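You operate a simulated robot arm through the tools that you are given. There is no shell and no other tool.

Carry out the task below with a simulated robot arm. There is one attempt and no reset: what you move stays moved.

TASK
Top up the teal tub to about half, then close it.
Fine: scoop from the pan with the yellow scoop and put the scoop back; under a handful spilt.

It is judged by the outcome, as a careful person would: the job done as asked, and still so three seconds after it is handed in. It fails if anything else is knocked over, pushed out of place, dropped, spilled or broken.

THE ROBOT
A 6-joint arm with a two-finger parallel gripper, fixed in place. Base frame: the origin is on the floor under the middle of its stand, x ahead of it, y to its left, z up. Readings come in m, degrees, newtons and seconds.
It reaches about 1.066 m from its shoulder. Its first joint turns from -166.0 to 166.0 degrees. Payload 3.91 kg.
The tool frame sits at the grasp point between the pads (the TCP): z along the fingers, y along the line on which they close. The tips reach 0.03 m beyond it. Largest opening 0.11 m; finger width 0.02, thickness 0.01; the body of the gripper, 0.048 by 0.112 m, starts 0.055 m behind the TCP.
Orientation is that of the tool frame in the base frame, as [roll, pitch, yaw] about the fixed x, y, z axes, in that order (R = Rz(yaw) Ry(pitch) Rx(roll)). With the fingers straight down and closing along the base's y, the tool's x points along the base's -x, its y along +y and its z along -z.

THE INTERFACE
- The arm moves only by the tool apply_moves. Its argument "moves" is a list of rows, each a list of 2 entries, a list of its own where there are three numbers: the shift along the base's x, y, z in m, then the turn, a rotation vector about the base's x, y, z in degrees. In form: [[[dx, dy, dz], [ax, ay, az]], ...]. A call has 1 to 20 rows; each row shifts and turns the commanded pose from where the row before left it. "fingers" is the finger opening in m, from 0 to 0.11, set as the call begins (left out, the last holds). A row lasts 0.2 s, in which the tool goes at most 0.05 m and 8.6 degrees; a call with a longer step from one row to the next is refused whole, and so is a gripper value outside its range. Where a pose cannot be reached the arm comes as near as it can. A force on the tool above 40 N (or 10 N above the force at the start of the call, whichever is more), or a blocked arm, ends the call early, and 0.2 s more pass. The fingers move at their own pace (about 0.153 m/s each) and stop on an object; they squeeze with about 30 N. The grip force told is the motor's: it shows also when the fingers shut on nothing. Time passes only in rows, and 0.2 s behind the last, so rows that do not move let the fingers close. The reply holds the time, the measured pose of the TCP, the force on the tool along the base axes, the opening and the grip force, in the units named above and with some noise, with the torque about the TCP (base axes, N m) and any sound that the robot's microphone picked up.
- Cameras (640 x 400 px; columns grow to the right, rows downward): "scene" is fixed at [0.0495, 0.4998, 1.4498]; the picture's right is [0.09, -1.00, 0.00], its down [-0.73, -0.06, -0.68] and it looks along [0.67, 0.06, -0.74] (base axes); focal length 248 px, centre (320, 200). "wrist" rides on the gripper at [0.072, 0.017, -0.103] in the tool frame; the picture's right is [-0.23, 0.97, 0.00], its down [-0.76, -0.18, -0.62] and it looks along [-0.61, -0.14, 0.78] (tool axes); focal length 222 px, centre (320, 200).
- capture(camera): a new picture of that camera. It takes no simulated time.
- measure_at(camera, pixels): for up to 12 pixels [column, row] of the newest picture of that camera ("zoom" is the newest enlarged one), the place [x, y, z] in the base frame of the surface seen there, good to about 0.003 m. It takes no simulated time.
- close_up(camera, box): a new picture of the part [left, top, right, bottom] of that camera's present view, enlarged. It takes no simulated time.
- close_job(): hands the job in; it is judged then, once.

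Unless the task says otherwise, let go and move clear before handing in.

The tools are called after ">>>" as name(argument=value, ...) on one line, values as JSON. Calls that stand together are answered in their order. apply_moves: Moves the arm, as the interface text tells. Its arguments: {"type":"object","properties":{"moves":{"type":"array"},"fingers":{"type":"number"}},"required":["moves"]} The other tools are called the same way: capture (camera) takes a picture; measure_at (camera, pixels) gives the place of the surface under pixels of a picture; close_up (camera, box) takes an enlarged picture of a part of a camera's view; close_job () hands the job in.

At the start:

```text
time: 0.0
eef_pos: [0.6055, 0.1222, 1.1884]
tcp_rot: [-180.0, 0.1, -179.9]
ft_force: [0.1, 0.2, -0.8]
wrist_torque: [-0.01, -0.02, -0.02]
grip_width: 0.1099
finger_force: 0.0
```

scene: 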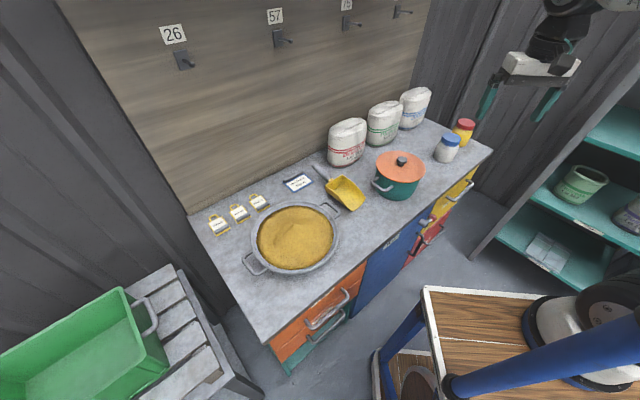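
wrist: 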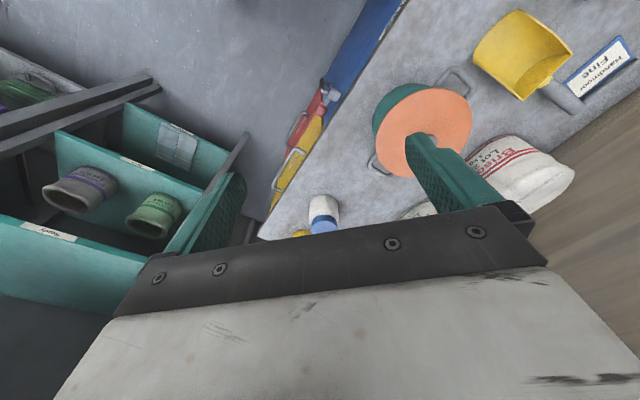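

The scene shows a pan of yellow grain near (295,237), a yellow scoop at (345,192), and a teal pot with an orange lid at (400,172). There are notes on the counter and a shelf with tubs at the right. I'll enlarge these areas before moving anything.

>>> close_up(camera="scene", box=[300, 110, 480, 225])

>>> close_up(camera="scene", box=[190, 150, 380, 290])

>>> close_up(camera="scene", box=[460, 60, 640, 300])

>>> close_up(camera="wrist", box=[340, 0, 640, 200])

```text
3.48 times, centred on (390, 168) of scene
```

zoom: 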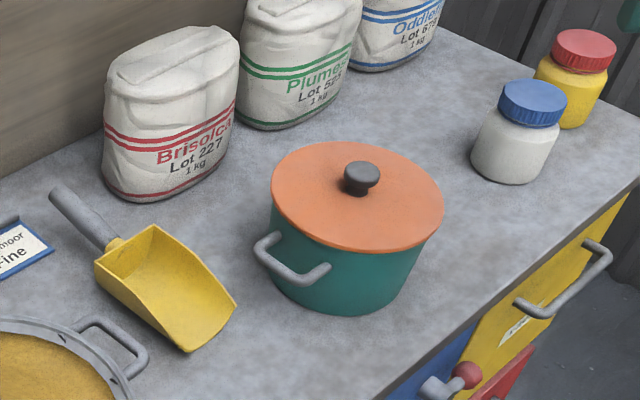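

```text
2.86 times, centred on (285, 220) of scene
```

zoom: 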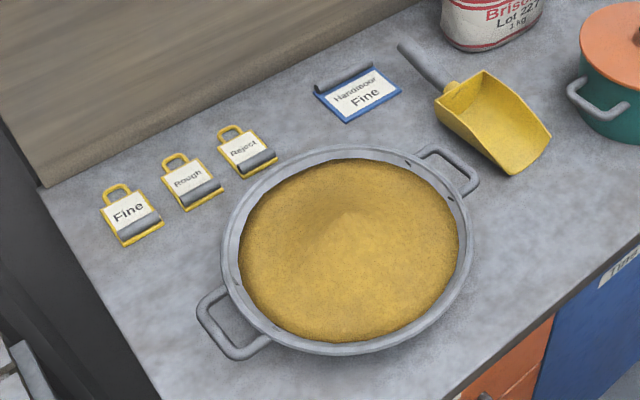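

```text
1.67 times, centred on (550, 180) of scene
```

zoom: 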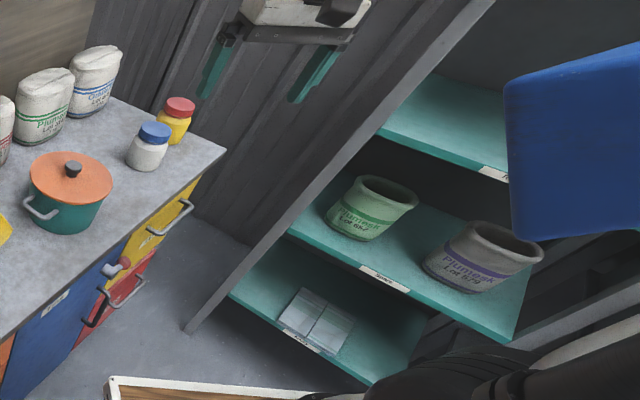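

```text
2.00 times, centred on (490, 100) of wrist
```

zoom: 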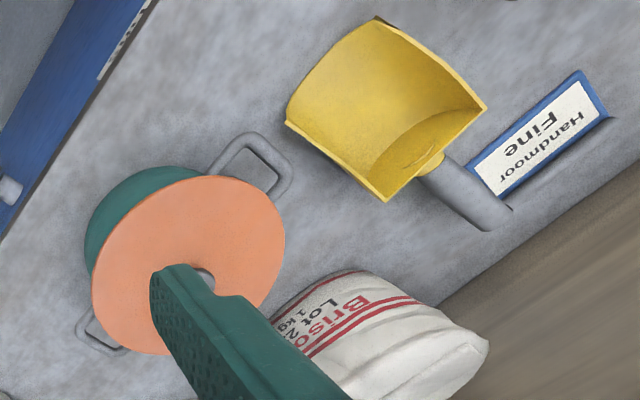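

The tub has an orange lid with a dark knob. The scoop lies between the pan and the tub, with its handle pointing toward the wall. I'll measure the tub, lid, scoop and pan.

>>> close_up(camera="scene", box=[300, 130, 460, 230])

>>> measure_at(camera="scene", pixels=[[401, 158], [380, 163], [421, 170], [400, 177], [400, 154], [398, 195], [315, 166], [326, 177], [345, 192], [351, 209], [362, 197], [333, 181]])

>>> measure_at(camera="scene", pixels=[[295, 237], [295, 205], [293, 272], [255, 240], [337, 232], [300, 222], [254, 265], [331, 207], [270, 255], [320, 240], [345, 225], [240, 290]])

```text
4.00 times, centred on (380, 180) of scene
```

zoom: 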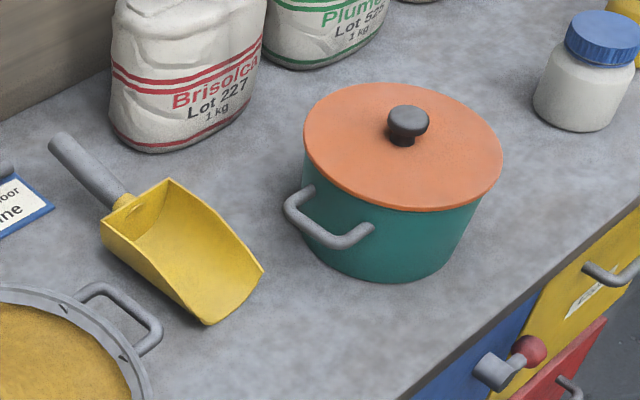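

```text
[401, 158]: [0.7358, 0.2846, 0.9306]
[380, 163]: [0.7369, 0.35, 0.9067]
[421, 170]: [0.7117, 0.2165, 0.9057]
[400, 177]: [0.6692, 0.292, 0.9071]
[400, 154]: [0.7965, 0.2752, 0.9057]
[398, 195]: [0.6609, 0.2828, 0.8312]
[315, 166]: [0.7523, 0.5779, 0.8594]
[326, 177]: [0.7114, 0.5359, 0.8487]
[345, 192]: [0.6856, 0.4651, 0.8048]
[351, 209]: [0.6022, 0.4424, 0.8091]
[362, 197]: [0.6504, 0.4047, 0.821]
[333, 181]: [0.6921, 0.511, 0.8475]
```

```text
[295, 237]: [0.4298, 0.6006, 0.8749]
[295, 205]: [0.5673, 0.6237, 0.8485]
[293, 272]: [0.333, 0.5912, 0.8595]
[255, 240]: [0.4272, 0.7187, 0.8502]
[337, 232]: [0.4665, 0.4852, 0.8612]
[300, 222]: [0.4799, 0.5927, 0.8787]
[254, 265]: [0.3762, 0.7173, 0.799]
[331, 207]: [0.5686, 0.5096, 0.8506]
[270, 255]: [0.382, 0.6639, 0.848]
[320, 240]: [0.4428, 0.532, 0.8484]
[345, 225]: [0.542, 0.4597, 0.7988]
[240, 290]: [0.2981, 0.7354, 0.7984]
```

Worktop is at z≈0.80, the lid top at 0.906 and the pan rim at about 0.86. I'll measure free counter space for the lid, plus the wall and the sacks.

>>> capture(camera="scene")

>>> measure_at(camera="scene", pixels=[[270, 340], [490, 150], [192, 215], [310, 145], [425, 120], [384, 225], [360, 240], [435, 180], [445, 150], [380, 210], [345, 245], [425, 150]])

>>> measure_at(camera="scene", pixels=[[347, 160], [347, 125], [384, 105], [415, 92], [448, 158], [450, 138], [466, 122], [376, 184], [298, 182], [330, 155], [366, 166], [285, 40]])

```text
taken
```

scene: 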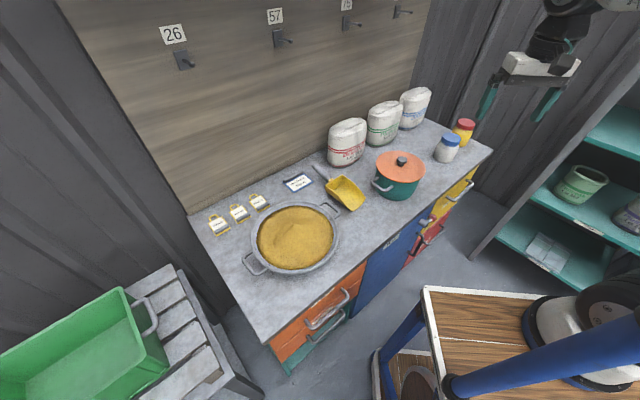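

```text
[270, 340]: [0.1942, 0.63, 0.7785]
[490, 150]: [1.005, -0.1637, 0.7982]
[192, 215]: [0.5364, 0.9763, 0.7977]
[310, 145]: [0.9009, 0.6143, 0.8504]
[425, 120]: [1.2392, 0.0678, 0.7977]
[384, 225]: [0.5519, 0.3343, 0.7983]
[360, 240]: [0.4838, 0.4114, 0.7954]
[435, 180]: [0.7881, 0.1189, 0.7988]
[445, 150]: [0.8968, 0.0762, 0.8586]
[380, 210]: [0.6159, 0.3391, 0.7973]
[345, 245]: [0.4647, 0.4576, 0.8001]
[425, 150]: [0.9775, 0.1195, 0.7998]
```

```text
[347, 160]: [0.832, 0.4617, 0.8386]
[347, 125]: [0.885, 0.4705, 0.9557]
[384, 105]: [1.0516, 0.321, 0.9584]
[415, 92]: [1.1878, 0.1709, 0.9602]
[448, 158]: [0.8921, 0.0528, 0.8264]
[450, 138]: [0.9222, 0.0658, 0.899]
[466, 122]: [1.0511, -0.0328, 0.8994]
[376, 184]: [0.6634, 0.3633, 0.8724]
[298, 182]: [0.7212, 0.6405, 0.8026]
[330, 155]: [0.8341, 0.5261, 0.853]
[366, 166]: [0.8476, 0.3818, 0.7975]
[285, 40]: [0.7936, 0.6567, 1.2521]
```

The counter sits at about 45° to the base, with its front edge along 0.70x+0.71y≈0.586 and the wall at about 1.07. There is free room for the lid near (0.90, 0.24), and the lid knob is at about (0.736, 0.285). I'll move above the knob and look with the wrist camera.

>>> apply_moves(moves=[[[0.0218, 0.0272, -0.015], [0, 0, 0]], [[0.0218, 0.0272, -0.015], [0, 0, 0]], [[0.0218, 0.0272, -0.015], [0, 0, 0]], [[0.0218, 0.0272, -0.015], [0, 0, 0]], [[0.0218, 0.0272, -0.015], [0, 0, 0]], [[0.0215, 0.0268, -0.015], [0, 0, 0]], [[0, 0, 0], [0, 0, 0]]], fingers=0.08)

>>> capture(camera="wrist")

>>> capture(camera="scene")

```text
time: 1.6
eef_pos: [0.7357, 0.2869, 1.0982]
tcp_rot: [-180.0, 0.0, -180.0]
ft_force: [-1.0, 0.6, 0.1]
wrist_torque: [0.01, -0.01, -0.02]
grip_width: 0.0803
finger_force: 0.1
```

```text
taken
```

wrist: 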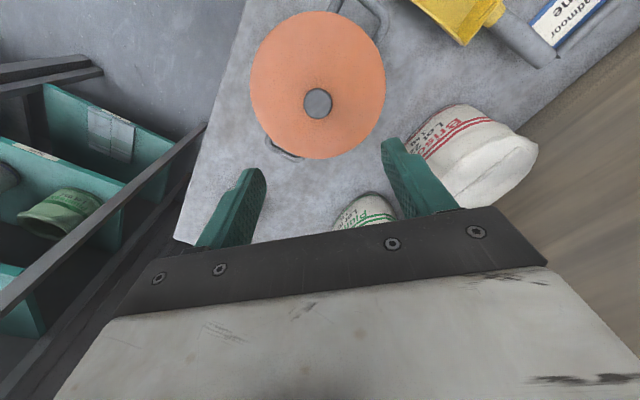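

```text
taken
```

scene: 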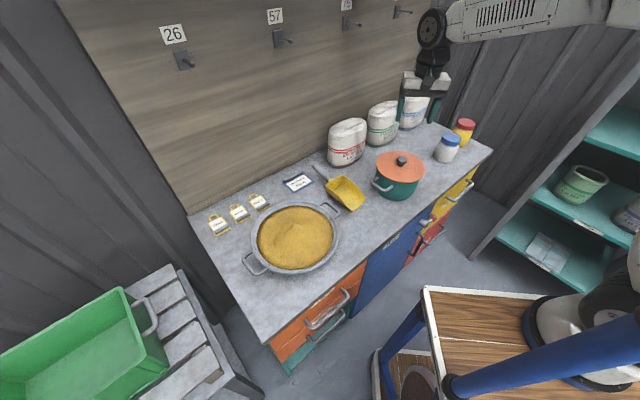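

In the wrist view the knob shows at (318,103) and the lid spans about columns 250–385. I'll measure the knob's centre and edges, and the lid's edges.

>>> measure_at(camera="wrist", pixels=[[318, 103], [308, 103], [328, 103], [318, 92], [318, 114], [255, 90], [381, 85], [318, 155], [318, 16], [300, 130], [280, 150], [360, 25]])

>>> close_up(camera="wrist", box=[220, 0, 420, 170])

```text
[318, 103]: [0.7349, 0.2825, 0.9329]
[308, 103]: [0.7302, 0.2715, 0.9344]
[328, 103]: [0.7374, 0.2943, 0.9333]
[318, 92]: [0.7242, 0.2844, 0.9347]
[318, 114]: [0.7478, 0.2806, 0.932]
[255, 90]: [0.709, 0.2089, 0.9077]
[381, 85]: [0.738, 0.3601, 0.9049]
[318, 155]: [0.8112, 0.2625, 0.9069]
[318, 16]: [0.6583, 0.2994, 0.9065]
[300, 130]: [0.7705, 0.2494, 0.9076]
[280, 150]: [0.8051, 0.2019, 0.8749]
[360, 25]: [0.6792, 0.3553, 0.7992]
```

```text
2.35 times, centred on (320, 85) of wrist
```

zoom: 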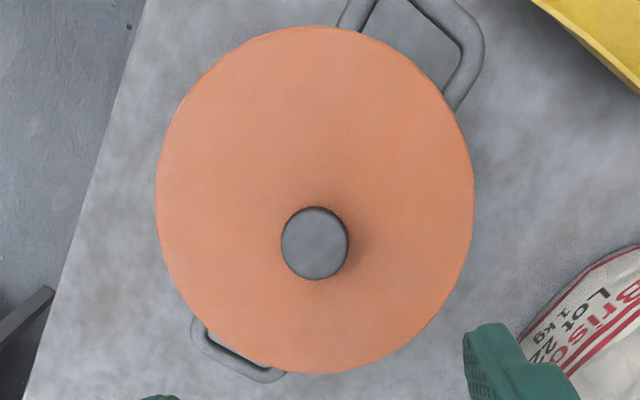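

The knob centre is (0.735, 0.283) with its top at z≈0.933, and the lid top is at 0.907. I'll come down until the tips are just above the lid, at TCP z≈0.941, with the fingers open 0.06.

>>> apply_moves(moves=[[[-0.0005, -0.003, -0.035], [0, 0, 0]], [[0, 0, -0.035], [0, 0, 0]], [[0, 0, -0.035], [0, 0, 0]], [[0, 0, -0.03], [0, 0, 0]], [[0, 0, -0.015], [0, 0, 0]], [[0, 0, -0.007], [0, 0, 0]], [[0, 0, 0], [0, 0, 0]]], fingers=0.065)

>>> capture(camera="wrist")

>>> capture(camera="scene")

```text
time: 3.2
eef_pos: [0.7354, 0.2822, 0.9392]
tcp_rot: [-180.0, 0.1, 179.9]
ft_force: [0.2, 0.2, -0.5]
wrist_torque: [-0.03, 0.01, -0.01]
grip_width: 0.0649
finger_force: 0.1
```

```text
taken
```

wrist: 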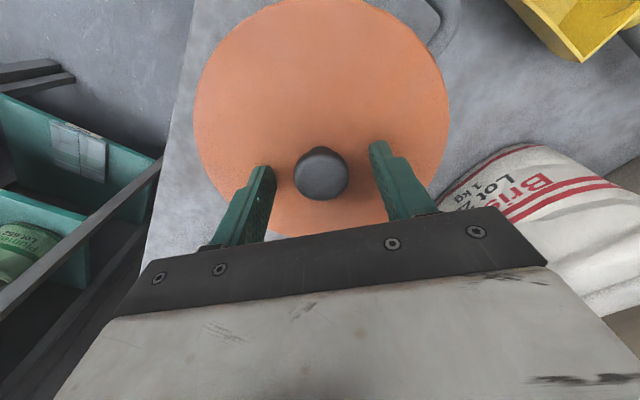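

```text
taken
```

scene: 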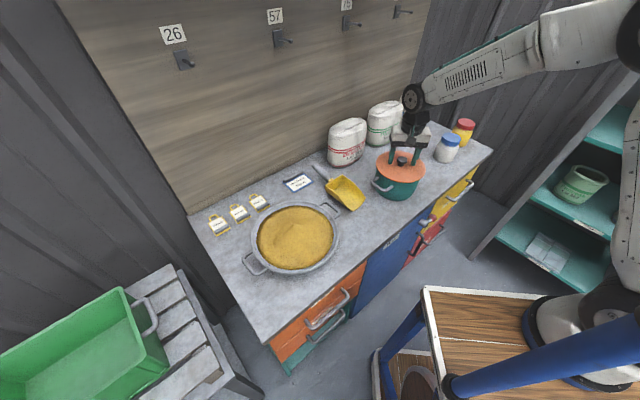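

The knob at (321,172) is centred between the fingers. I'll close on it.

>>> apply_moves(moves=[[[0, 0, 0], [0, 0, 0]], [[0, 0, 0], [0, 0, 0]], [[0, 0, 0], [0, 0, 0]]], fingers=0.0)

```text
time: 4.0
eef_pos: [0.7352, 0.2818, 0.9404]
tcp_rot: [-179.9, 0.0, -179.9]
ft_force: [-0.2, 0.8, 0.6]
wrist_torque: [-0.04, -0.04, -0.01]
grip_width: 0.0321
finger_force: 30.1
heard: snap
```

The grip holds at 0.032 m with 30 N. I'll lift straight up slowly.

>>> apply_moves(moves=[[[0, 0, 0.005], [0, 0, 0]], [[0, 0, 0.008], [0, 0, 0]], [[0, 0, 0.012], [0, 0, 0]], [[0, 0, 0.02], [0, 0, 0]], [[0, 0, 0.025], [0, 0, 0]], [[0, 0, 0.03], [0, 0, 0]]])

>>> capture(camera="scene")

>>> capture(camera="wrist")

```text
time: 5.4
eef_pos: [0.7375, 0.2824, 1.0405]
tcp_rot: [180.0, 0.0, -180.0]
ft_force: [0.1, 0.2, -0.8]
wrist_torque: [-0.03, 0.0, 0.02]
grip_width: 0.0323
finger_force: 29.1
```

```text
taken
```

scene: 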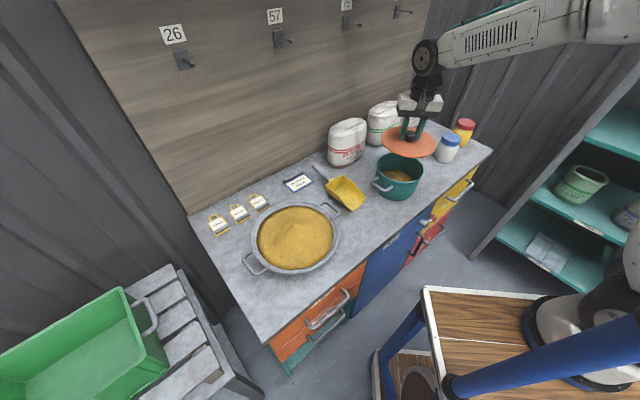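

```text
taken
```

wrist: 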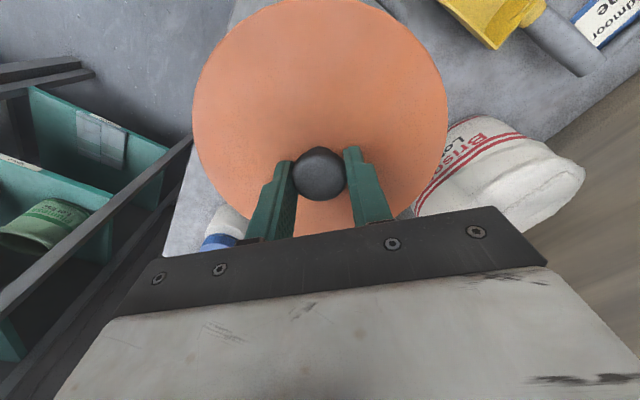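

The lid came up cleanly and the tub shows some grain at (400,176). I'll measure the level, then the tub rim and the free spot for the lid.

>>> close_up(camera="scene", box=[350, 130, 450, 210])

>>> measure_at(camera="scene", pixels=[[400, 174], [400, 178], [395, 176], [405, 176], [410, 176], [400, 168], [400, 186], [378, 170], [424, 174], [401, 160], [390, 174], [388, 164]])

```text
5.00 times, centred on (400, 170) of scene
```

zoom: 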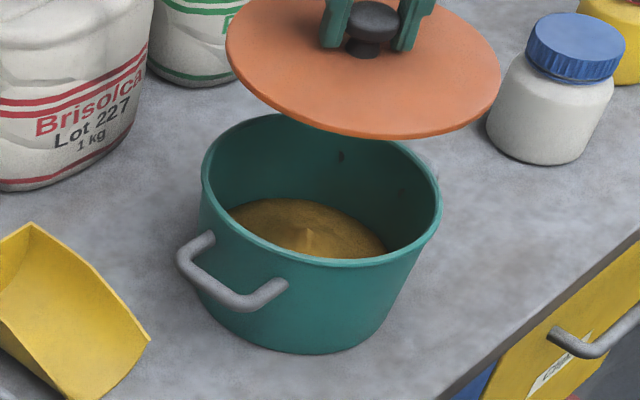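

```text
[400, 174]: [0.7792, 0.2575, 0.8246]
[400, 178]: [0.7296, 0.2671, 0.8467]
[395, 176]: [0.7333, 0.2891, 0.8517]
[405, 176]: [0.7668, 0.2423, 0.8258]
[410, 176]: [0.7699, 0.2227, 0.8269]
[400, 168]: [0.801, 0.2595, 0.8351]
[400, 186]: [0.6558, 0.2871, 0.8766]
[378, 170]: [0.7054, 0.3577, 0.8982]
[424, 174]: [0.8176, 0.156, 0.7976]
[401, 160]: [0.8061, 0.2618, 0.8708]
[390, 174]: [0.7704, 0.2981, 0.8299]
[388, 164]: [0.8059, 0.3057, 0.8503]
```

The grain in the tub sits at z≈0.827 against a rim at ~0.90 and counter at 0.80, so it is roughly a quarter full. Before setting the lid down I'll check clearance around the spot near (0.905, 0.235).

>>> measure_at(camera="wrist", pixels=[[225, 230], [210, 240], [500, 170], [430, 195], [440, 210], [200, 215]])

>>> measure_at(camera="scene", pixels=[[376, 142], [370, 135], [372, 120], [380, 125], [395, 120], [437, 155], [445, 161], [436, 145], [399, 112], [418, 115], [405, 128], [430, 128]])

```text
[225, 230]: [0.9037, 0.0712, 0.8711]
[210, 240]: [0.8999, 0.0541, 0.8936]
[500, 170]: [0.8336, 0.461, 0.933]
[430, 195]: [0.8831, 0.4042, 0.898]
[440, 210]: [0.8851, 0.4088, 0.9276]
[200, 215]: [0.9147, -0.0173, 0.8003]
```

```text
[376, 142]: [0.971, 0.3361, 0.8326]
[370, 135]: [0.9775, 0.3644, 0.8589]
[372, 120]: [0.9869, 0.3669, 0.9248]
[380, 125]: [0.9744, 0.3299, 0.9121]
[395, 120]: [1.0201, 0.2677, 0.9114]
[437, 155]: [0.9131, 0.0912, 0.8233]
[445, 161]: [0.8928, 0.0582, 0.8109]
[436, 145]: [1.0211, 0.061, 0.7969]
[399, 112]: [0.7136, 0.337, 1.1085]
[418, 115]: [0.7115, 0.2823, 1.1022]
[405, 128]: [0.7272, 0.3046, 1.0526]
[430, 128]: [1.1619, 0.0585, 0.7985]
```

The spot (0.91, 0.23) has at least 0.03 m margin on every side from the bag, the bottle and the tub handle. I'll carry the lid over and come most of the way down.

>>> apply_moves(moves=[[[0.02, -0.006, 0], [0, 0, 0]], [[0.032, -0.01, 0], [0, 0, 0]], [[0.035, -0.0104, 0], [0, 0, 0]], [[0.035, -0.0104, 0], [0, 0, 0]], [[0.03, -0.01, 0], [0, 0, 0]], [[0.0205, -0.0056, 0], [0, 0, 0]], [[0, 0, -0.02], [0, 0, 0]], [[0, 0, -0.03], [0, 0, 0]], [[0, 0, -0.03], [0, 0, 0]], [[0, 0, -0.03], [0, 0, 0]], [[0, 0, -0.03], [0, 0, 0]], [[0, 0, -0.02], [0, 0, 0]], [[0, 0, -0.01], [0, 0, 0]], [[0, 0, 0], [0, 0, 0]]])

>>> capture(camera="scene")

>>> capture(camera="wrist")

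```text
time: 8.4
eef_pos: [0.9108, 0.2304, 0.8742]
tcp_rot: [179.9, 0.5, -179.9]
ft_force: [2.4, -1.1, 9.8]
wrist_torque: [-0.11, -0.39, 0.13]
grip_width: 0.0311
finger_force: 29.8
stopped in row 14: the force on the tool passed its limit at 41 N (the readings are from after the stop); the commanded pose is now the measured one
```

```text
taken
```

scene: 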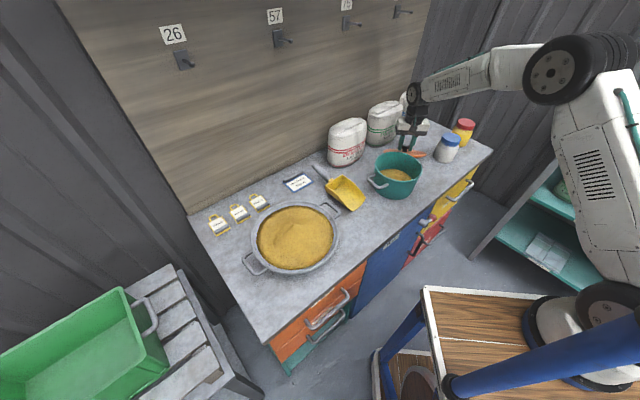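

```text
taken
```

wrist: 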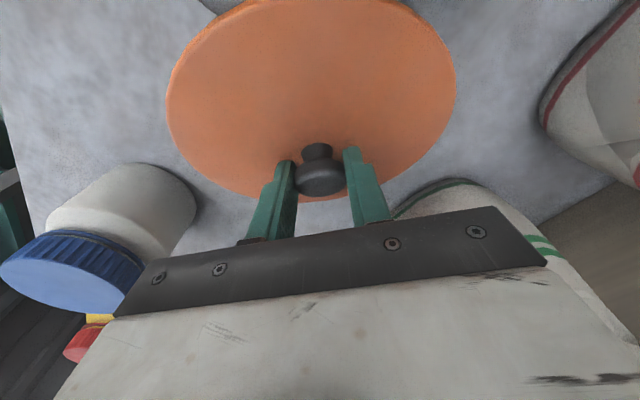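

The force limit tripped at z=0.874, about 35 mm higher than expected, and the wrist view shows the lid tilted in the grip. I'll measure its surface to see what it is touching.

>>> measure_at(camera="wrist", pixels=[[180, 90], [440, 90], [310, 120], [310, 30], [240, 185], [400, 160], [240, 20], [420, 20], [150, 140], [500, 120], [190, 200], [318, 180]])

>>> close_up(camera="scene", box=[370, 80, 490, 180])

>>> close_up(camera="wrist", box=[120, 0, 500, 240])

```text
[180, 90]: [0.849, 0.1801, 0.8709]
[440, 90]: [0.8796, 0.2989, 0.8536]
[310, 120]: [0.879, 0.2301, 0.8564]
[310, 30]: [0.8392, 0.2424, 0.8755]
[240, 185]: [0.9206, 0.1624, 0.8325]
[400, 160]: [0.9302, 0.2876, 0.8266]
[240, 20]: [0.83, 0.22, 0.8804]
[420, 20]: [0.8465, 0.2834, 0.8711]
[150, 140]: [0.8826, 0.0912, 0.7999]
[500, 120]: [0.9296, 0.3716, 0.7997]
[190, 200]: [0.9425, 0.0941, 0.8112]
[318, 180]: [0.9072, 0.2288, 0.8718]
```

```text
4.00 times, centred on (430, 130) of scene
```

zoom: 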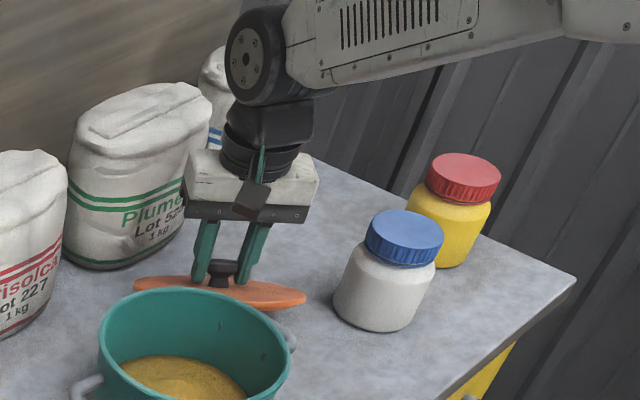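

```text
1.67 times, centred on (310, 120) of wrist
```

zoom: 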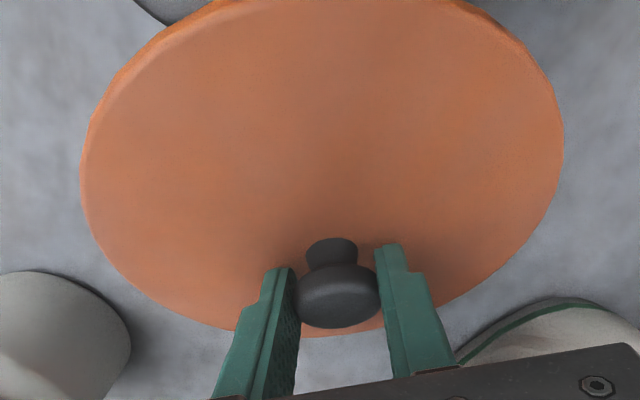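

The lid has pivoted about 28° in the grip: its far (+x) edge touches the counter while the near edge is at z≈0.88. I'll raise it slightly, then tilt the hand back about y so the lid comes level before I set it down.

>>> apply_moves(moves=[[[0, 0, 0.015], [0, 0, 0]], [[0, 0, 0.02], [0, 0, 0]], [[0, 0, 0], [0, -4, 0]], [[0, 0, 0], [0, -6, 0]], [[0, 0, 0], [0, -6, 0]], [[0, 0, 0], [0, -6, 0]], [[0, 0, 0], [0, -4, 0]], [[0, 0, 0], [0, 0, 0]], [[0, 0, 0], [0, 0, 0]]])

>>> capture(camera="wrist")

>>> capture(camera="scene")

>>> measure_at(camera="wrist", pixels=[[200, 90], [430, 90], [310, 120], [310, 30], [240, 165], [400, 150], [240, 20], [420, 20]])

```text
time: 10.4
eef_pos: [0.9101, 0.2307, 0.9075]
tcp_rot: [179.9, 26.3, -179.8]
ft_force: [1.4, 0.8, -0.7]
wrist_torque: [-0.05, -0.01, 0.02]
grip_width: 0.0309
finger_force: 30.0
```

```text
taken
```

wrist: 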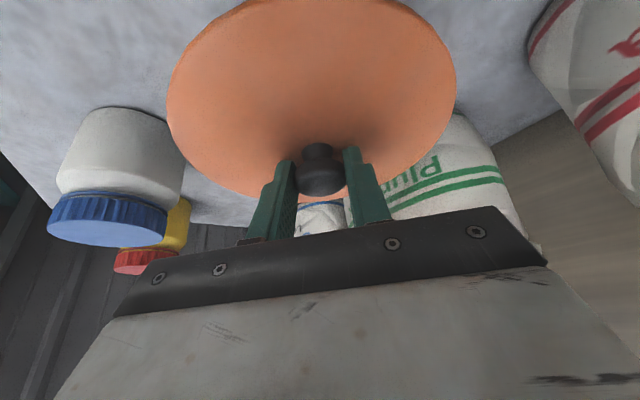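

```text
taken
```

scene: 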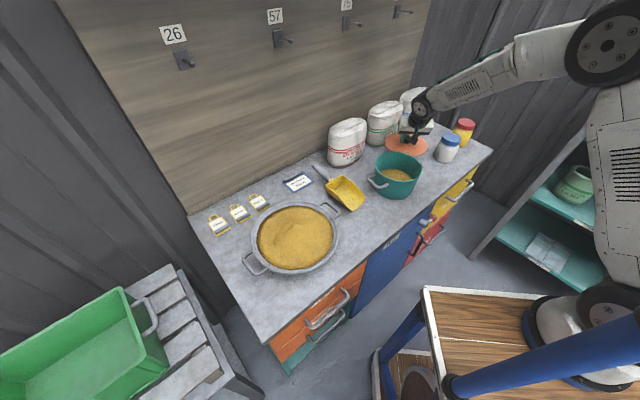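

```text
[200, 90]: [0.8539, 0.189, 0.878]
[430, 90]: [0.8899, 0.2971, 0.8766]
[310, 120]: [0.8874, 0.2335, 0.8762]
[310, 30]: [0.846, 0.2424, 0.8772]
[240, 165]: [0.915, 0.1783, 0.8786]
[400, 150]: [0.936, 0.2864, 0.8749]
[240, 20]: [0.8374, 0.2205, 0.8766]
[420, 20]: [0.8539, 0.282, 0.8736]
```

The lid is level now, at z≈0.877 across every sampled pixel. I'll lower it to the counter, with small steps at the end.

>>> apply_moves(moves=[[[0, 0, -0.015], [0, 0, 0]], [[0, 0, -0.02], [0, 0, 0]], [[0, 0, -0.015], [0, 0, 0]], [[0, 0, -0.008], [0, 0, 0]], [[0, 0, -0.004], [0, 0, 0]], [[0, 0, -0.003], [0, 0, 0]], [[0, 0, 0], [0, 0, 0]]])

>>> capture(camera="wrist")

>>> measure_at(camera="wrist", pixels=[[200, 90], [430, 90], [310, 120], [310, 30], [240, 165], [400, 150], [240, 20], [420, 20]])

```text
time: 12.0
eef_pos: [0.9089, 0.2316, 0.8446]
tcp_rot: [179.9, 26.5, -179.9]
ft_force: [-4.8, 1.8, 19.5]
wrist_torque: [0.04, -0.4, -0.21]
grip_width: 0.0312
finger_force: 29.8
```

```text
taken
```

wrist: 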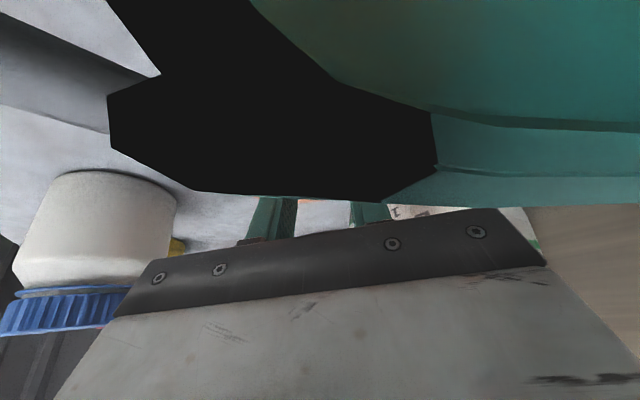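

```text
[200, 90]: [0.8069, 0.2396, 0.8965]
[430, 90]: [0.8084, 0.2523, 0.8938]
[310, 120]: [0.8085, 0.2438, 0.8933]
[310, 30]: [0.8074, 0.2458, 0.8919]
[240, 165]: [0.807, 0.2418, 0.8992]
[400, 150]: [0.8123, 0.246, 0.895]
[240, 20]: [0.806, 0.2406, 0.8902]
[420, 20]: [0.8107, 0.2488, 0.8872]
```

The wrist view is now blocked by something teal and black: the camera housing is at about (0.80, 0.25, 0.905), right at the tub's rim. I'll check the scene before doing anything more.

>>> close_up(camera="scene", box=[360, 90, 480, 210])

>>> measure_at(camera="zoom", pixels=[[320, 250], [250, 330], [200, 420]])

```text
3.33 times, centred on (420, 150) of scene
```

zoom: 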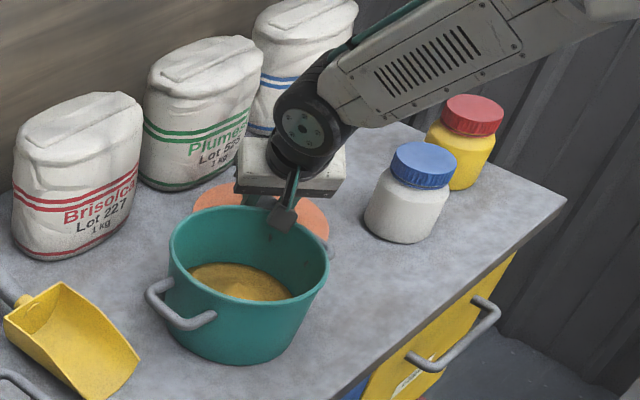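

```text
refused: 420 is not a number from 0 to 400
```

The camera box sits right at the tub's rim near zoom pixel (283,215). I'll lift off now and see whether the tub moved.

>>> apply_moves(moves=[[[0.003, 0, 0.012], [0, 0, 0]], [[0.003, 0, 0.02], [0, 0, 0]], [[0, 0, 0.02], [0, 0, 0]], [[0, 0, 0], [0, 0, 0]]])

>>> capture(camera="scene")

>>> close_up(camera="scene", box=[350, 110, 450, 210])

>>> capture(camera="wrist")

```text
time: 13.0
eef_pos: [0.9164, 0.2302, 0.8943]
tcp_rot: [179.9, 26.3, -179.8]
ft_force: [0.2, 0.3, -0.4]
wrist_torque: [0.01, 0.02, 0.0]
grip_width: 0.0313
finger_force: 29.7
```

```text
taken
```

scene: 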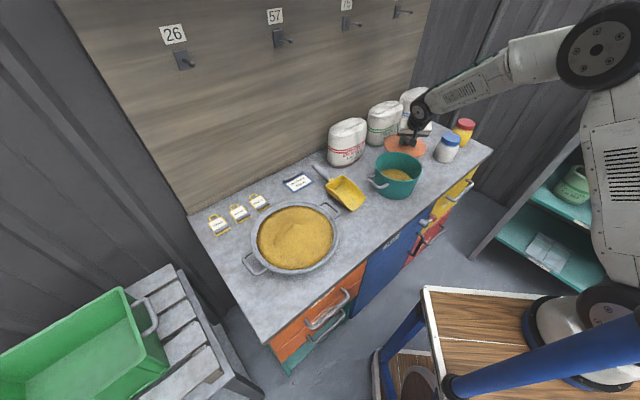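

```text
4.00 times, centred on (400, 160) of scene
```

zoom: 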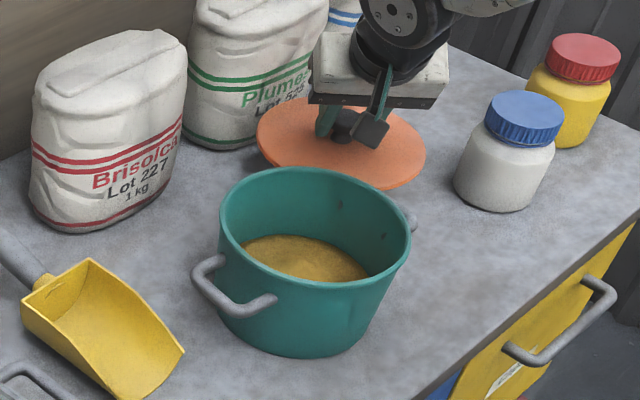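

```text
taken
```

wrist: 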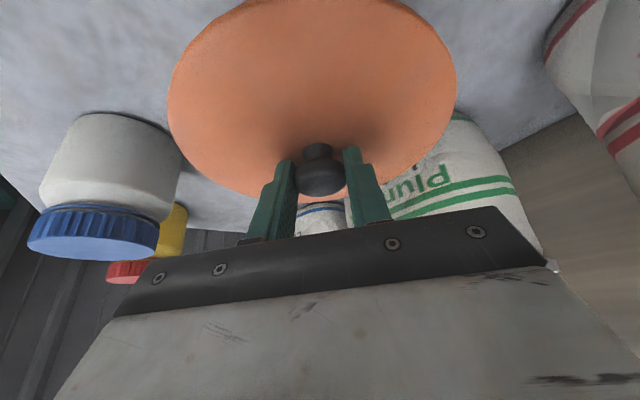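

Comparing zooms, the tub's rim seems to have shifted by only 1–2 px. I'll measure its present position and the lid plane accurately.

>>> measure_at(camera="zoom", pixels=[[222, 215], [408, 230], [300, 170], [320, 280], [237, 262], [392, 262], [203, 265], [272, 300], [412, 215], [250, 300], [390, 300], [300, 355]])

>>> measure_at(camera="wrist", pixels=[[200, 90], [430, 90], [310, 120], [310, 30], [240, 165], [400, 150], [240, 20], [420, 20]])

```text
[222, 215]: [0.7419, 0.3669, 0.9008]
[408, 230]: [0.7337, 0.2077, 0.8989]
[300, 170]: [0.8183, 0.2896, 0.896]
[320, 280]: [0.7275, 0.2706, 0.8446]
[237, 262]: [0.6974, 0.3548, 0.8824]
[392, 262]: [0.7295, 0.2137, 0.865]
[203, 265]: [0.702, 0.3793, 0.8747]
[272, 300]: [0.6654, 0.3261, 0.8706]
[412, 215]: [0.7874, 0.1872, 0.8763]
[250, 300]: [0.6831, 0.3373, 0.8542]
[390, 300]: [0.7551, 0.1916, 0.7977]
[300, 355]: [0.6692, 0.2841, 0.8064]
```

```text
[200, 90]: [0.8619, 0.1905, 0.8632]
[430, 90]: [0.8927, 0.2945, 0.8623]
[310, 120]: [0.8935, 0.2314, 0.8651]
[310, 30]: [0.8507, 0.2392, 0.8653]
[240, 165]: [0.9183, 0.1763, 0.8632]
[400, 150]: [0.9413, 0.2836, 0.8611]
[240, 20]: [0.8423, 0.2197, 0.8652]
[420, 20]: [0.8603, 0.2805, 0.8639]
```

The tub is at about (0.739, 0.287), only ~4 mm from before. The lid is level, and I'll turn the hand 45° about the vertical so the camera housing swings away from the tub.

>>> apply_moves(moves=[[[0, 0, 0], [0, 0, 5]], [[0, 0, 0], [0, 0, 7]], [[0, 0, 0], [0, 0, 7]], [[0, 0, 0], [0, 0, 7]], [[0, 0, 0], [0, 0, 7]], [[0, 0, 0], [0, 0, 7]], [[0, 0, 0], [0, 0, 5]], [[0, 0, 0], [0, 0, 0]]])

>>> capture(camera="scene")

>>> capture(camera="wrist")

>>> close_up(camera="scene", box=[350, 90, 490, 190])

```text
time: 14.8
eef_pos: [0.9151, 0.2312, 0.8939]
tcp_rot: [179.8, 26.3, -134.9]
ft_force: [-1.5, 0.4, 0.4]
wrist_torque: [-0.04, -0.01, 0.01]
grip_width: 0.0313
finger_force: 29.9
```

```text
taken
```

scene: 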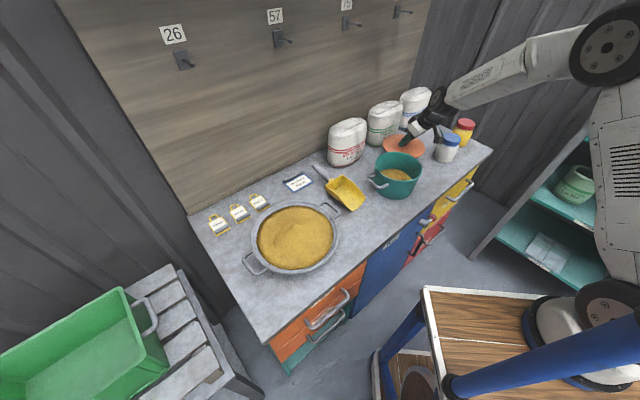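

```text
taken
```

wrist: 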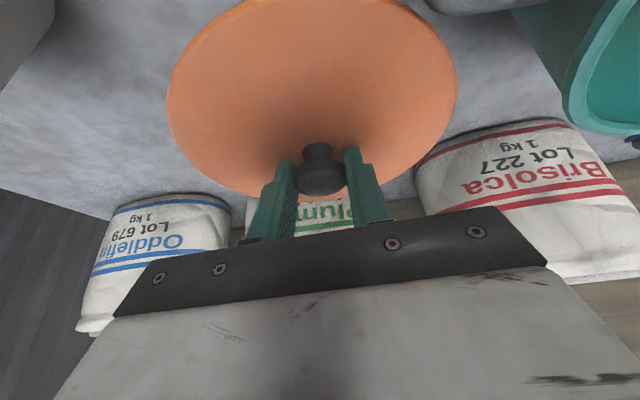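

```text
4.00 times, centred on (420, 140) of scene
```

zoom: 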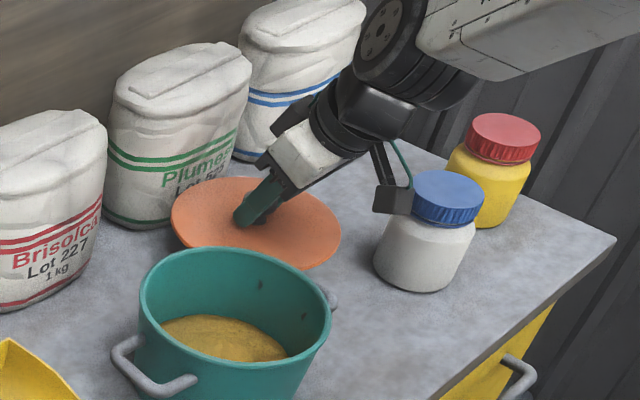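

The lid is still level and the camera housing is now clear of both the tub and the blue bottle. I'll turn 10° more for margin and lower most of the way.

>>> apply_moves(moves=[[[0, 0, 0], [0, 0, 5]], [[0, 0, 0], [0, 0, 5]], [[0, 0, -0.015], [0, 0, 0]], [[0, 0, -0.015], [0, 0, 0]], [[0, 0, -0.01], [0, 0, 0]], [[0, 0, -0.006], [0, 0, 0]], [[0, 0, 0], [0, 0, 0]]])

>>> capture(camera="wrist")

>>> close_up(camera="scene", box=[350, 90, 490, 190])

>>> measure_at(camera="wrist", pixels=[[200, 90], [430, 90], [310, 120], [310, 30], [240, 165], [400, 150], [240, 20], [420, 20], [60, 100], [150, 60]])

```text
time: 16.4
eef_pos: [0.9162, 0.2307, 0.8481]
tcp_rot: [179.9, 26.3, -124.9]
ft_force: [0.6, -0.2, -0.4]
wrist_torque: [0.01, -0.02, 0.02]
grip_width: 0.0313
finger_force: 29.7
```

```text
taken
```

wrist: 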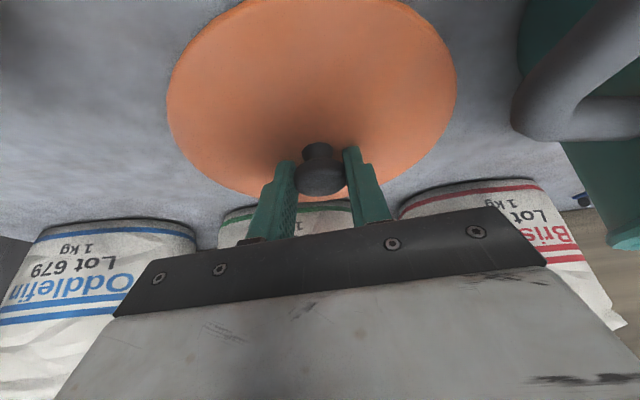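

```text
4.00 times, centred on (420, 140) of scene
```

zoom: 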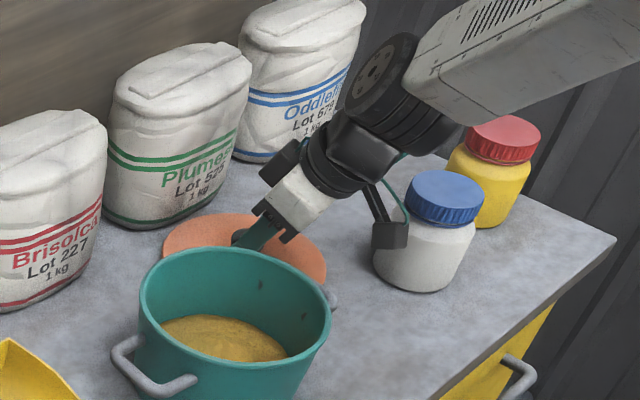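

```text
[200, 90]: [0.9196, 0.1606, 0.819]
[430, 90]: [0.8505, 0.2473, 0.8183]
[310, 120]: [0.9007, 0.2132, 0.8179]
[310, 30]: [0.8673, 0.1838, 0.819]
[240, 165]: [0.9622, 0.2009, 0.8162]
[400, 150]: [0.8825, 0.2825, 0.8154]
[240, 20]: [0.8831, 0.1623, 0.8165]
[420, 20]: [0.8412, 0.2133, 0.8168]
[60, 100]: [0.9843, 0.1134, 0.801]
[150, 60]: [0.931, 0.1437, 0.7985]
```

The lid top is now at 0.817 with no contact force. I'll lower it the last centimetre in small steps.

>>> apply_moves(moves=[[[0, 0, -0.003], [0, 0, 0]], [[0, 0, -0.003], [0, 0, 0]], [[0, 0, 0], [0, 0, 0]]])

```text
time: 17.2
eef_pos: [0.9161, 0.2299, 0.844]
tcp_rot: [180.0, 26.4, -124.8]
ft_force: [-2.0, -1.2, 12.8]
wrist_torque: [0.78, -0.51, 0.04]
grip_width: 0.031
finger_force: 30.2
```

Contact registers 12.8 N with the lid top at about 0.813, so the lid is down. I'll open the fingers and then back off along the tool axis.

>>> apply_moves(moves=[[[0, 0, 0.002], [0, 0, 0]], [[0, 0, 0], [0, 0, 0]]], fingers=0.07)

>>> capture(camera="wrist")

>>> measure_at(camera="wrist", pixels=[[200, 90], [430, 90], [310, 120], [310, 30], [240, 165], [400, 150], [240, 20], [420, 20], [318, 175]])

```text
time: 17.8
eef_pos: [0.9152, 0.2305, 0.8449]
tcp_rot: [179.9, 26.4, -125.0]
ft_force: [-0.5, 0.0, -0.1]
wrist_torque: [-0.02, -0.04, 0.0]
grip_width: 0.0702
finger_force: 0.0
```

```text
taken
```

wrist: 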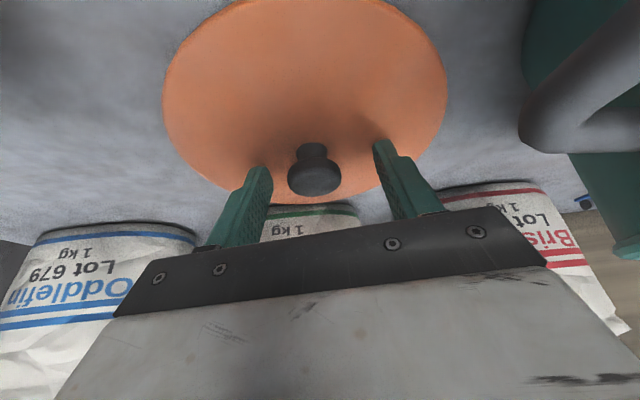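

```text
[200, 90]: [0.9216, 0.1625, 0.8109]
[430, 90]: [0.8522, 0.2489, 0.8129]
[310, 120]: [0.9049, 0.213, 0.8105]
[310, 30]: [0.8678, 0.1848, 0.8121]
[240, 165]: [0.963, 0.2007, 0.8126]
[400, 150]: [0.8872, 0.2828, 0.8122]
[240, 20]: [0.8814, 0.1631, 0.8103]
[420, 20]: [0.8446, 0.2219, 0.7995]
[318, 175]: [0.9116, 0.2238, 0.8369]
```

The lid rests flat on the counter at z≈0.811, with its knob at (0.912, 0.224). I'll back the hand away along its own axis, then bring it upright above the counter.

>>> apply_moves(moves=[[[-0.0077, -0.011, 0.0269], [0, 0, 0]], [[-0.0102, -0.0146, 0.0358], [0, 0, 0]], [[-0.0102, -0.0146, 0.0358], [0, 0, 0]], [[0, 0, 0.04], [0, 0, 0]], [[0, 0, 0.04], [0, 0, 0]], [[0, 0, 0.03], [0, 0, 0]]])

>>> capture(camera="scene")

>>> capture(camera="wrist")

```text
time: 19.2
eef_pos: [0.8868, 0.189, 1.0538]
tcp_rot: [179.9, 26.3, -125.1]
ft_force: [0.5, 0.1, -0.3]
wrist_torque: [0.01, -0.01, 0.01]
grip_width: 0.0702
finger_force: 0.1
```

```text
taken
```

scene: 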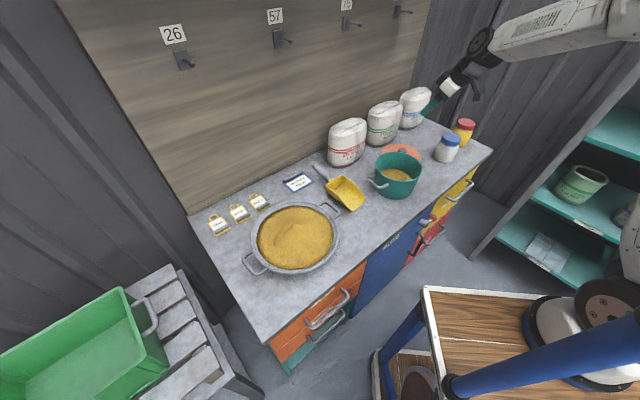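

```text
taken
```

wrist: 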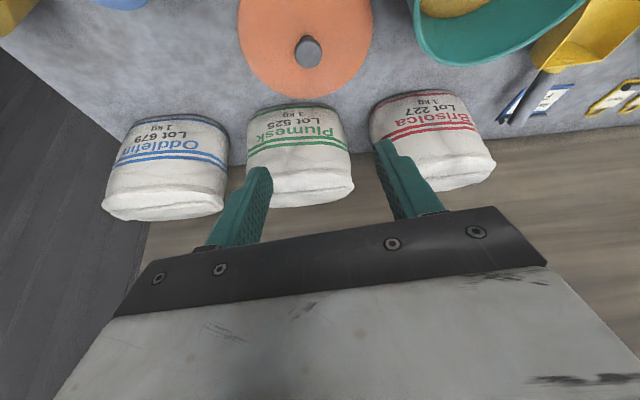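

The lid is on the counter clear of everything. I'll straighten the hand, turn it to line up with the scoop handle (yaw about 45°), and move above the scoop for a close look.

>>> apply_moves(moves=[[[-0.01, 0.02, 0.02], [-5.4, 3.78, 0]], [[-0.01, 0.03, 0.01], [-5.4, 3.78, 0]], [[-0.01, 0.035, 0], [-5.4, 3.78, 0]], [[-0.01, 0.035, 0], [-5.3, 3.76, 0]], [[-0.02, 0.04, 0], [0, 0, -5]], [[-0.025, 0.04, 0], [0, 0, -4.4]], [[-0.025, 0.04, 0], [0, 0, 0]], [[-0.025, 0.04, 0], [0, 0, 0]], [[-0.025, 0.04, 0], [0, 0, 0]], [[-0.012, 0.036, 0], [0, 0, 0]], [[0, 0, 0], [0, 0, 0]]])

>>> capture(camera="scene")

>>> capture(camera="wrist")

```text
time: 21.6
eef_pos: [0.7155, 0.5459, 1.0836]
tcp_rot: [179.9, 0.1, -134.4]
ft_force: [0.5, 0.1, -0.3]
wrist_torque: [-0.01, -0.01, 0.03]
grip_width: 0.07
finger_force: 0.0
```

```text
taken
```

scene: 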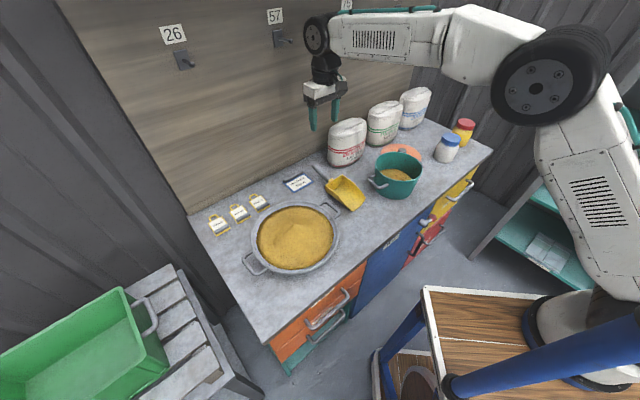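

```text
taken
```

wrist: 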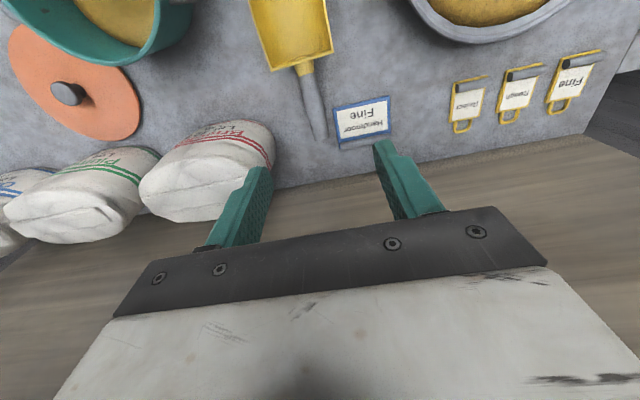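

The scoop handle is visible from (300,65) to (320,135) in the wrist view. I'll zoom in and measure it.

>>> close_up(camera="wrist", box=[220, 0, 380, 150])

>>> measure_at(camera="wrist", pixels=[[303, 72], [309, 90], [313, 105], [318, 125], [322, 140], [290, 30], [253, 10], [328, 8], [270, 68], [332, 52], [301, 62], [295, 50]])

>>> close_up(camera="scene", box=[300, 150, 380, 220])

```text
2.67 times, centred on (300, 75) of wrist
```

zoom: 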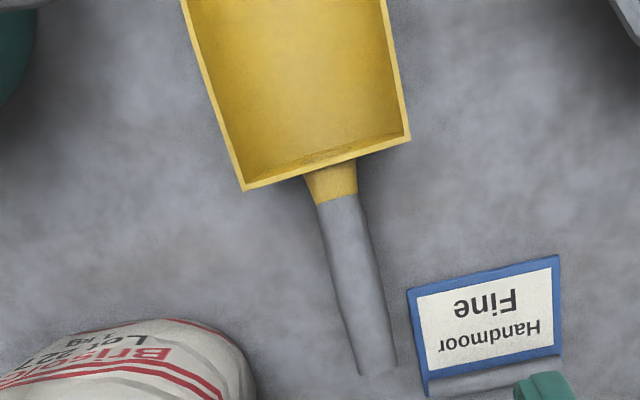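

```text
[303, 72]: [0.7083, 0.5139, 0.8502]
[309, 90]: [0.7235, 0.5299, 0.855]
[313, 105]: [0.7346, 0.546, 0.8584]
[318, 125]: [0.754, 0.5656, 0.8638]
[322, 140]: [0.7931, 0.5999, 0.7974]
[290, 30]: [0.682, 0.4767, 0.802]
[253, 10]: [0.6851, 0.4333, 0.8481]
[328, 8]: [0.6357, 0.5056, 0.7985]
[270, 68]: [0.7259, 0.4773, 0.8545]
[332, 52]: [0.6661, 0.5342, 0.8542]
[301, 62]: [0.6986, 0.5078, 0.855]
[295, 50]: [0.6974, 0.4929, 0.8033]
```

```text
5.71 times, centred on (340, 185) of scene
```

zoom: 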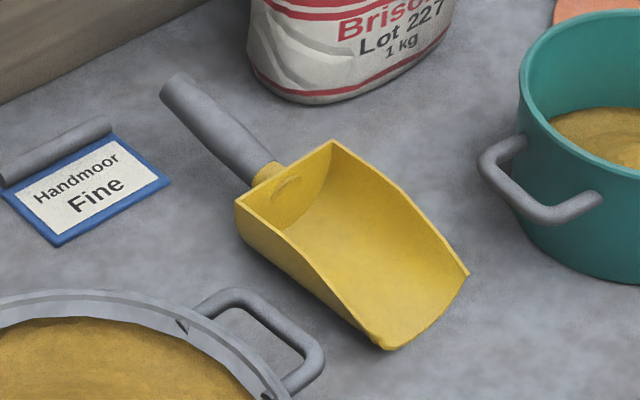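

The handle axis runs along (0.65, 0.735) horizontally at about 11° rise, its top is at z≈0.857 mid-length, and it is ~0.024 thick. I'll check how close the "Fine" sign and the bag are to where my fingers will go, and measure the scoop's tip.

>>> measure_at(camera="wrist", pixels=[[333, 109], [336, 118], [340, 140], [345, 110], [380, 98], [388, 130], [360, 140], [262, 130], [270, 150], [240, 125], [305, 100], [320, 100]])

>>> measure_at(camera="scene", pixels=[[352, 210], [365, 197], [358, 204], [342, 176], [326, 187], [345, 200], [355, 190], [350, 195], [300, 190], [303, 174]])

```text
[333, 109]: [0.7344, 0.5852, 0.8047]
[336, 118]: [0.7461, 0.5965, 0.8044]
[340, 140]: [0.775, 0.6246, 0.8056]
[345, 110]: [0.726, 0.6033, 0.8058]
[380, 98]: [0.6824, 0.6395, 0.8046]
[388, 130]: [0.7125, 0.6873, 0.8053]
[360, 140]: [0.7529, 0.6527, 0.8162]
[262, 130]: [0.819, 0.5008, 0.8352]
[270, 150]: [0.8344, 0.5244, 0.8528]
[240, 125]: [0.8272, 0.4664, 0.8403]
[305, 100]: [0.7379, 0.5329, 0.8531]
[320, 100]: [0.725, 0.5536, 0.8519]
```

```text
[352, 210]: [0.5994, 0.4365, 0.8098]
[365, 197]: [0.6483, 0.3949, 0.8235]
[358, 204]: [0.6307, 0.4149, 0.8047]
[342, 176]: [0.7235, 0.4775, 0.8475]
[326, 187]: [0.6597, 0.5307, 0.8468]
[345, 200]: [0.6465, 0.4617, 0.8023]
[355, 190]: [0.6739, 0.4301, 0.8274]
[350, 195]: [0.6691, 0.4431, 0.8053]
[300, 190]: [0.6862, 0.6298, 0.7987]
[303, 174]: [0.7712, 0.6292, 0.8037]
```

The sign lies flat at z≈0.805, below where my fingertips will be (0.813), so there's room. I'll align the yaw to 49° and come down over the handle with the fingers at 0.06.

>>> apply_moves(moves=[[[0.004, -0.008, -0.03], [0, 0, 1.7]], [[0.004, -0.008, -0.03], [0, 0, 1.7]], [[0, 0, -0.04], [0, 0, 0]], [[0, 0, -0.04], [0, 0, 0]], [[0, 0, -0.03], [0, 0, 0]], [[0, 0, 0], [0, 0, 0]]], fingers=0.06)

>>> capture(camera="wrist")

>>> close_up(camera="scene", box=[280, 100, 400, 200])

```text
time: 23.0
eef_pos: [0.7226, 0.5289, 0.913]
tcp_rot: [179.9, -0.1, -130.9]
ft_force: [0.6, -0.3, -0.5]
wrist_torque: [-0.01, 0.03, -0.01]
grip_width: 0.0599
finger_force: 0.1
```

```text
taken
```

wrist: 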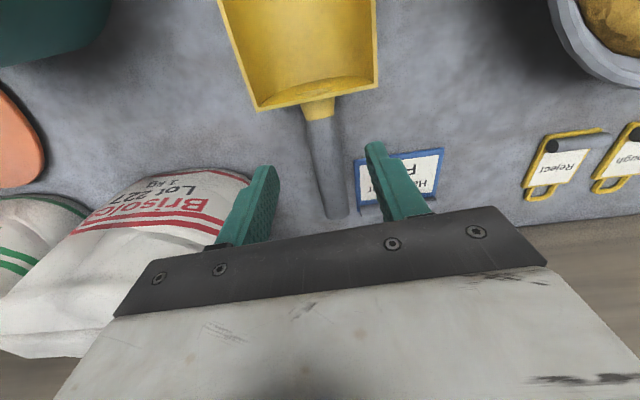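

```text
4.00 times, centred on (340, 150) of scene
```

zoom: 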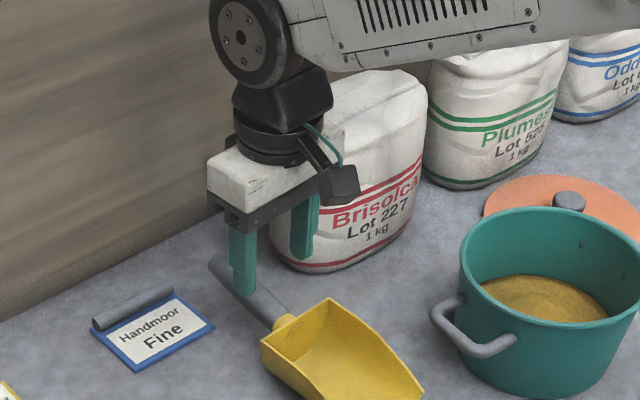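

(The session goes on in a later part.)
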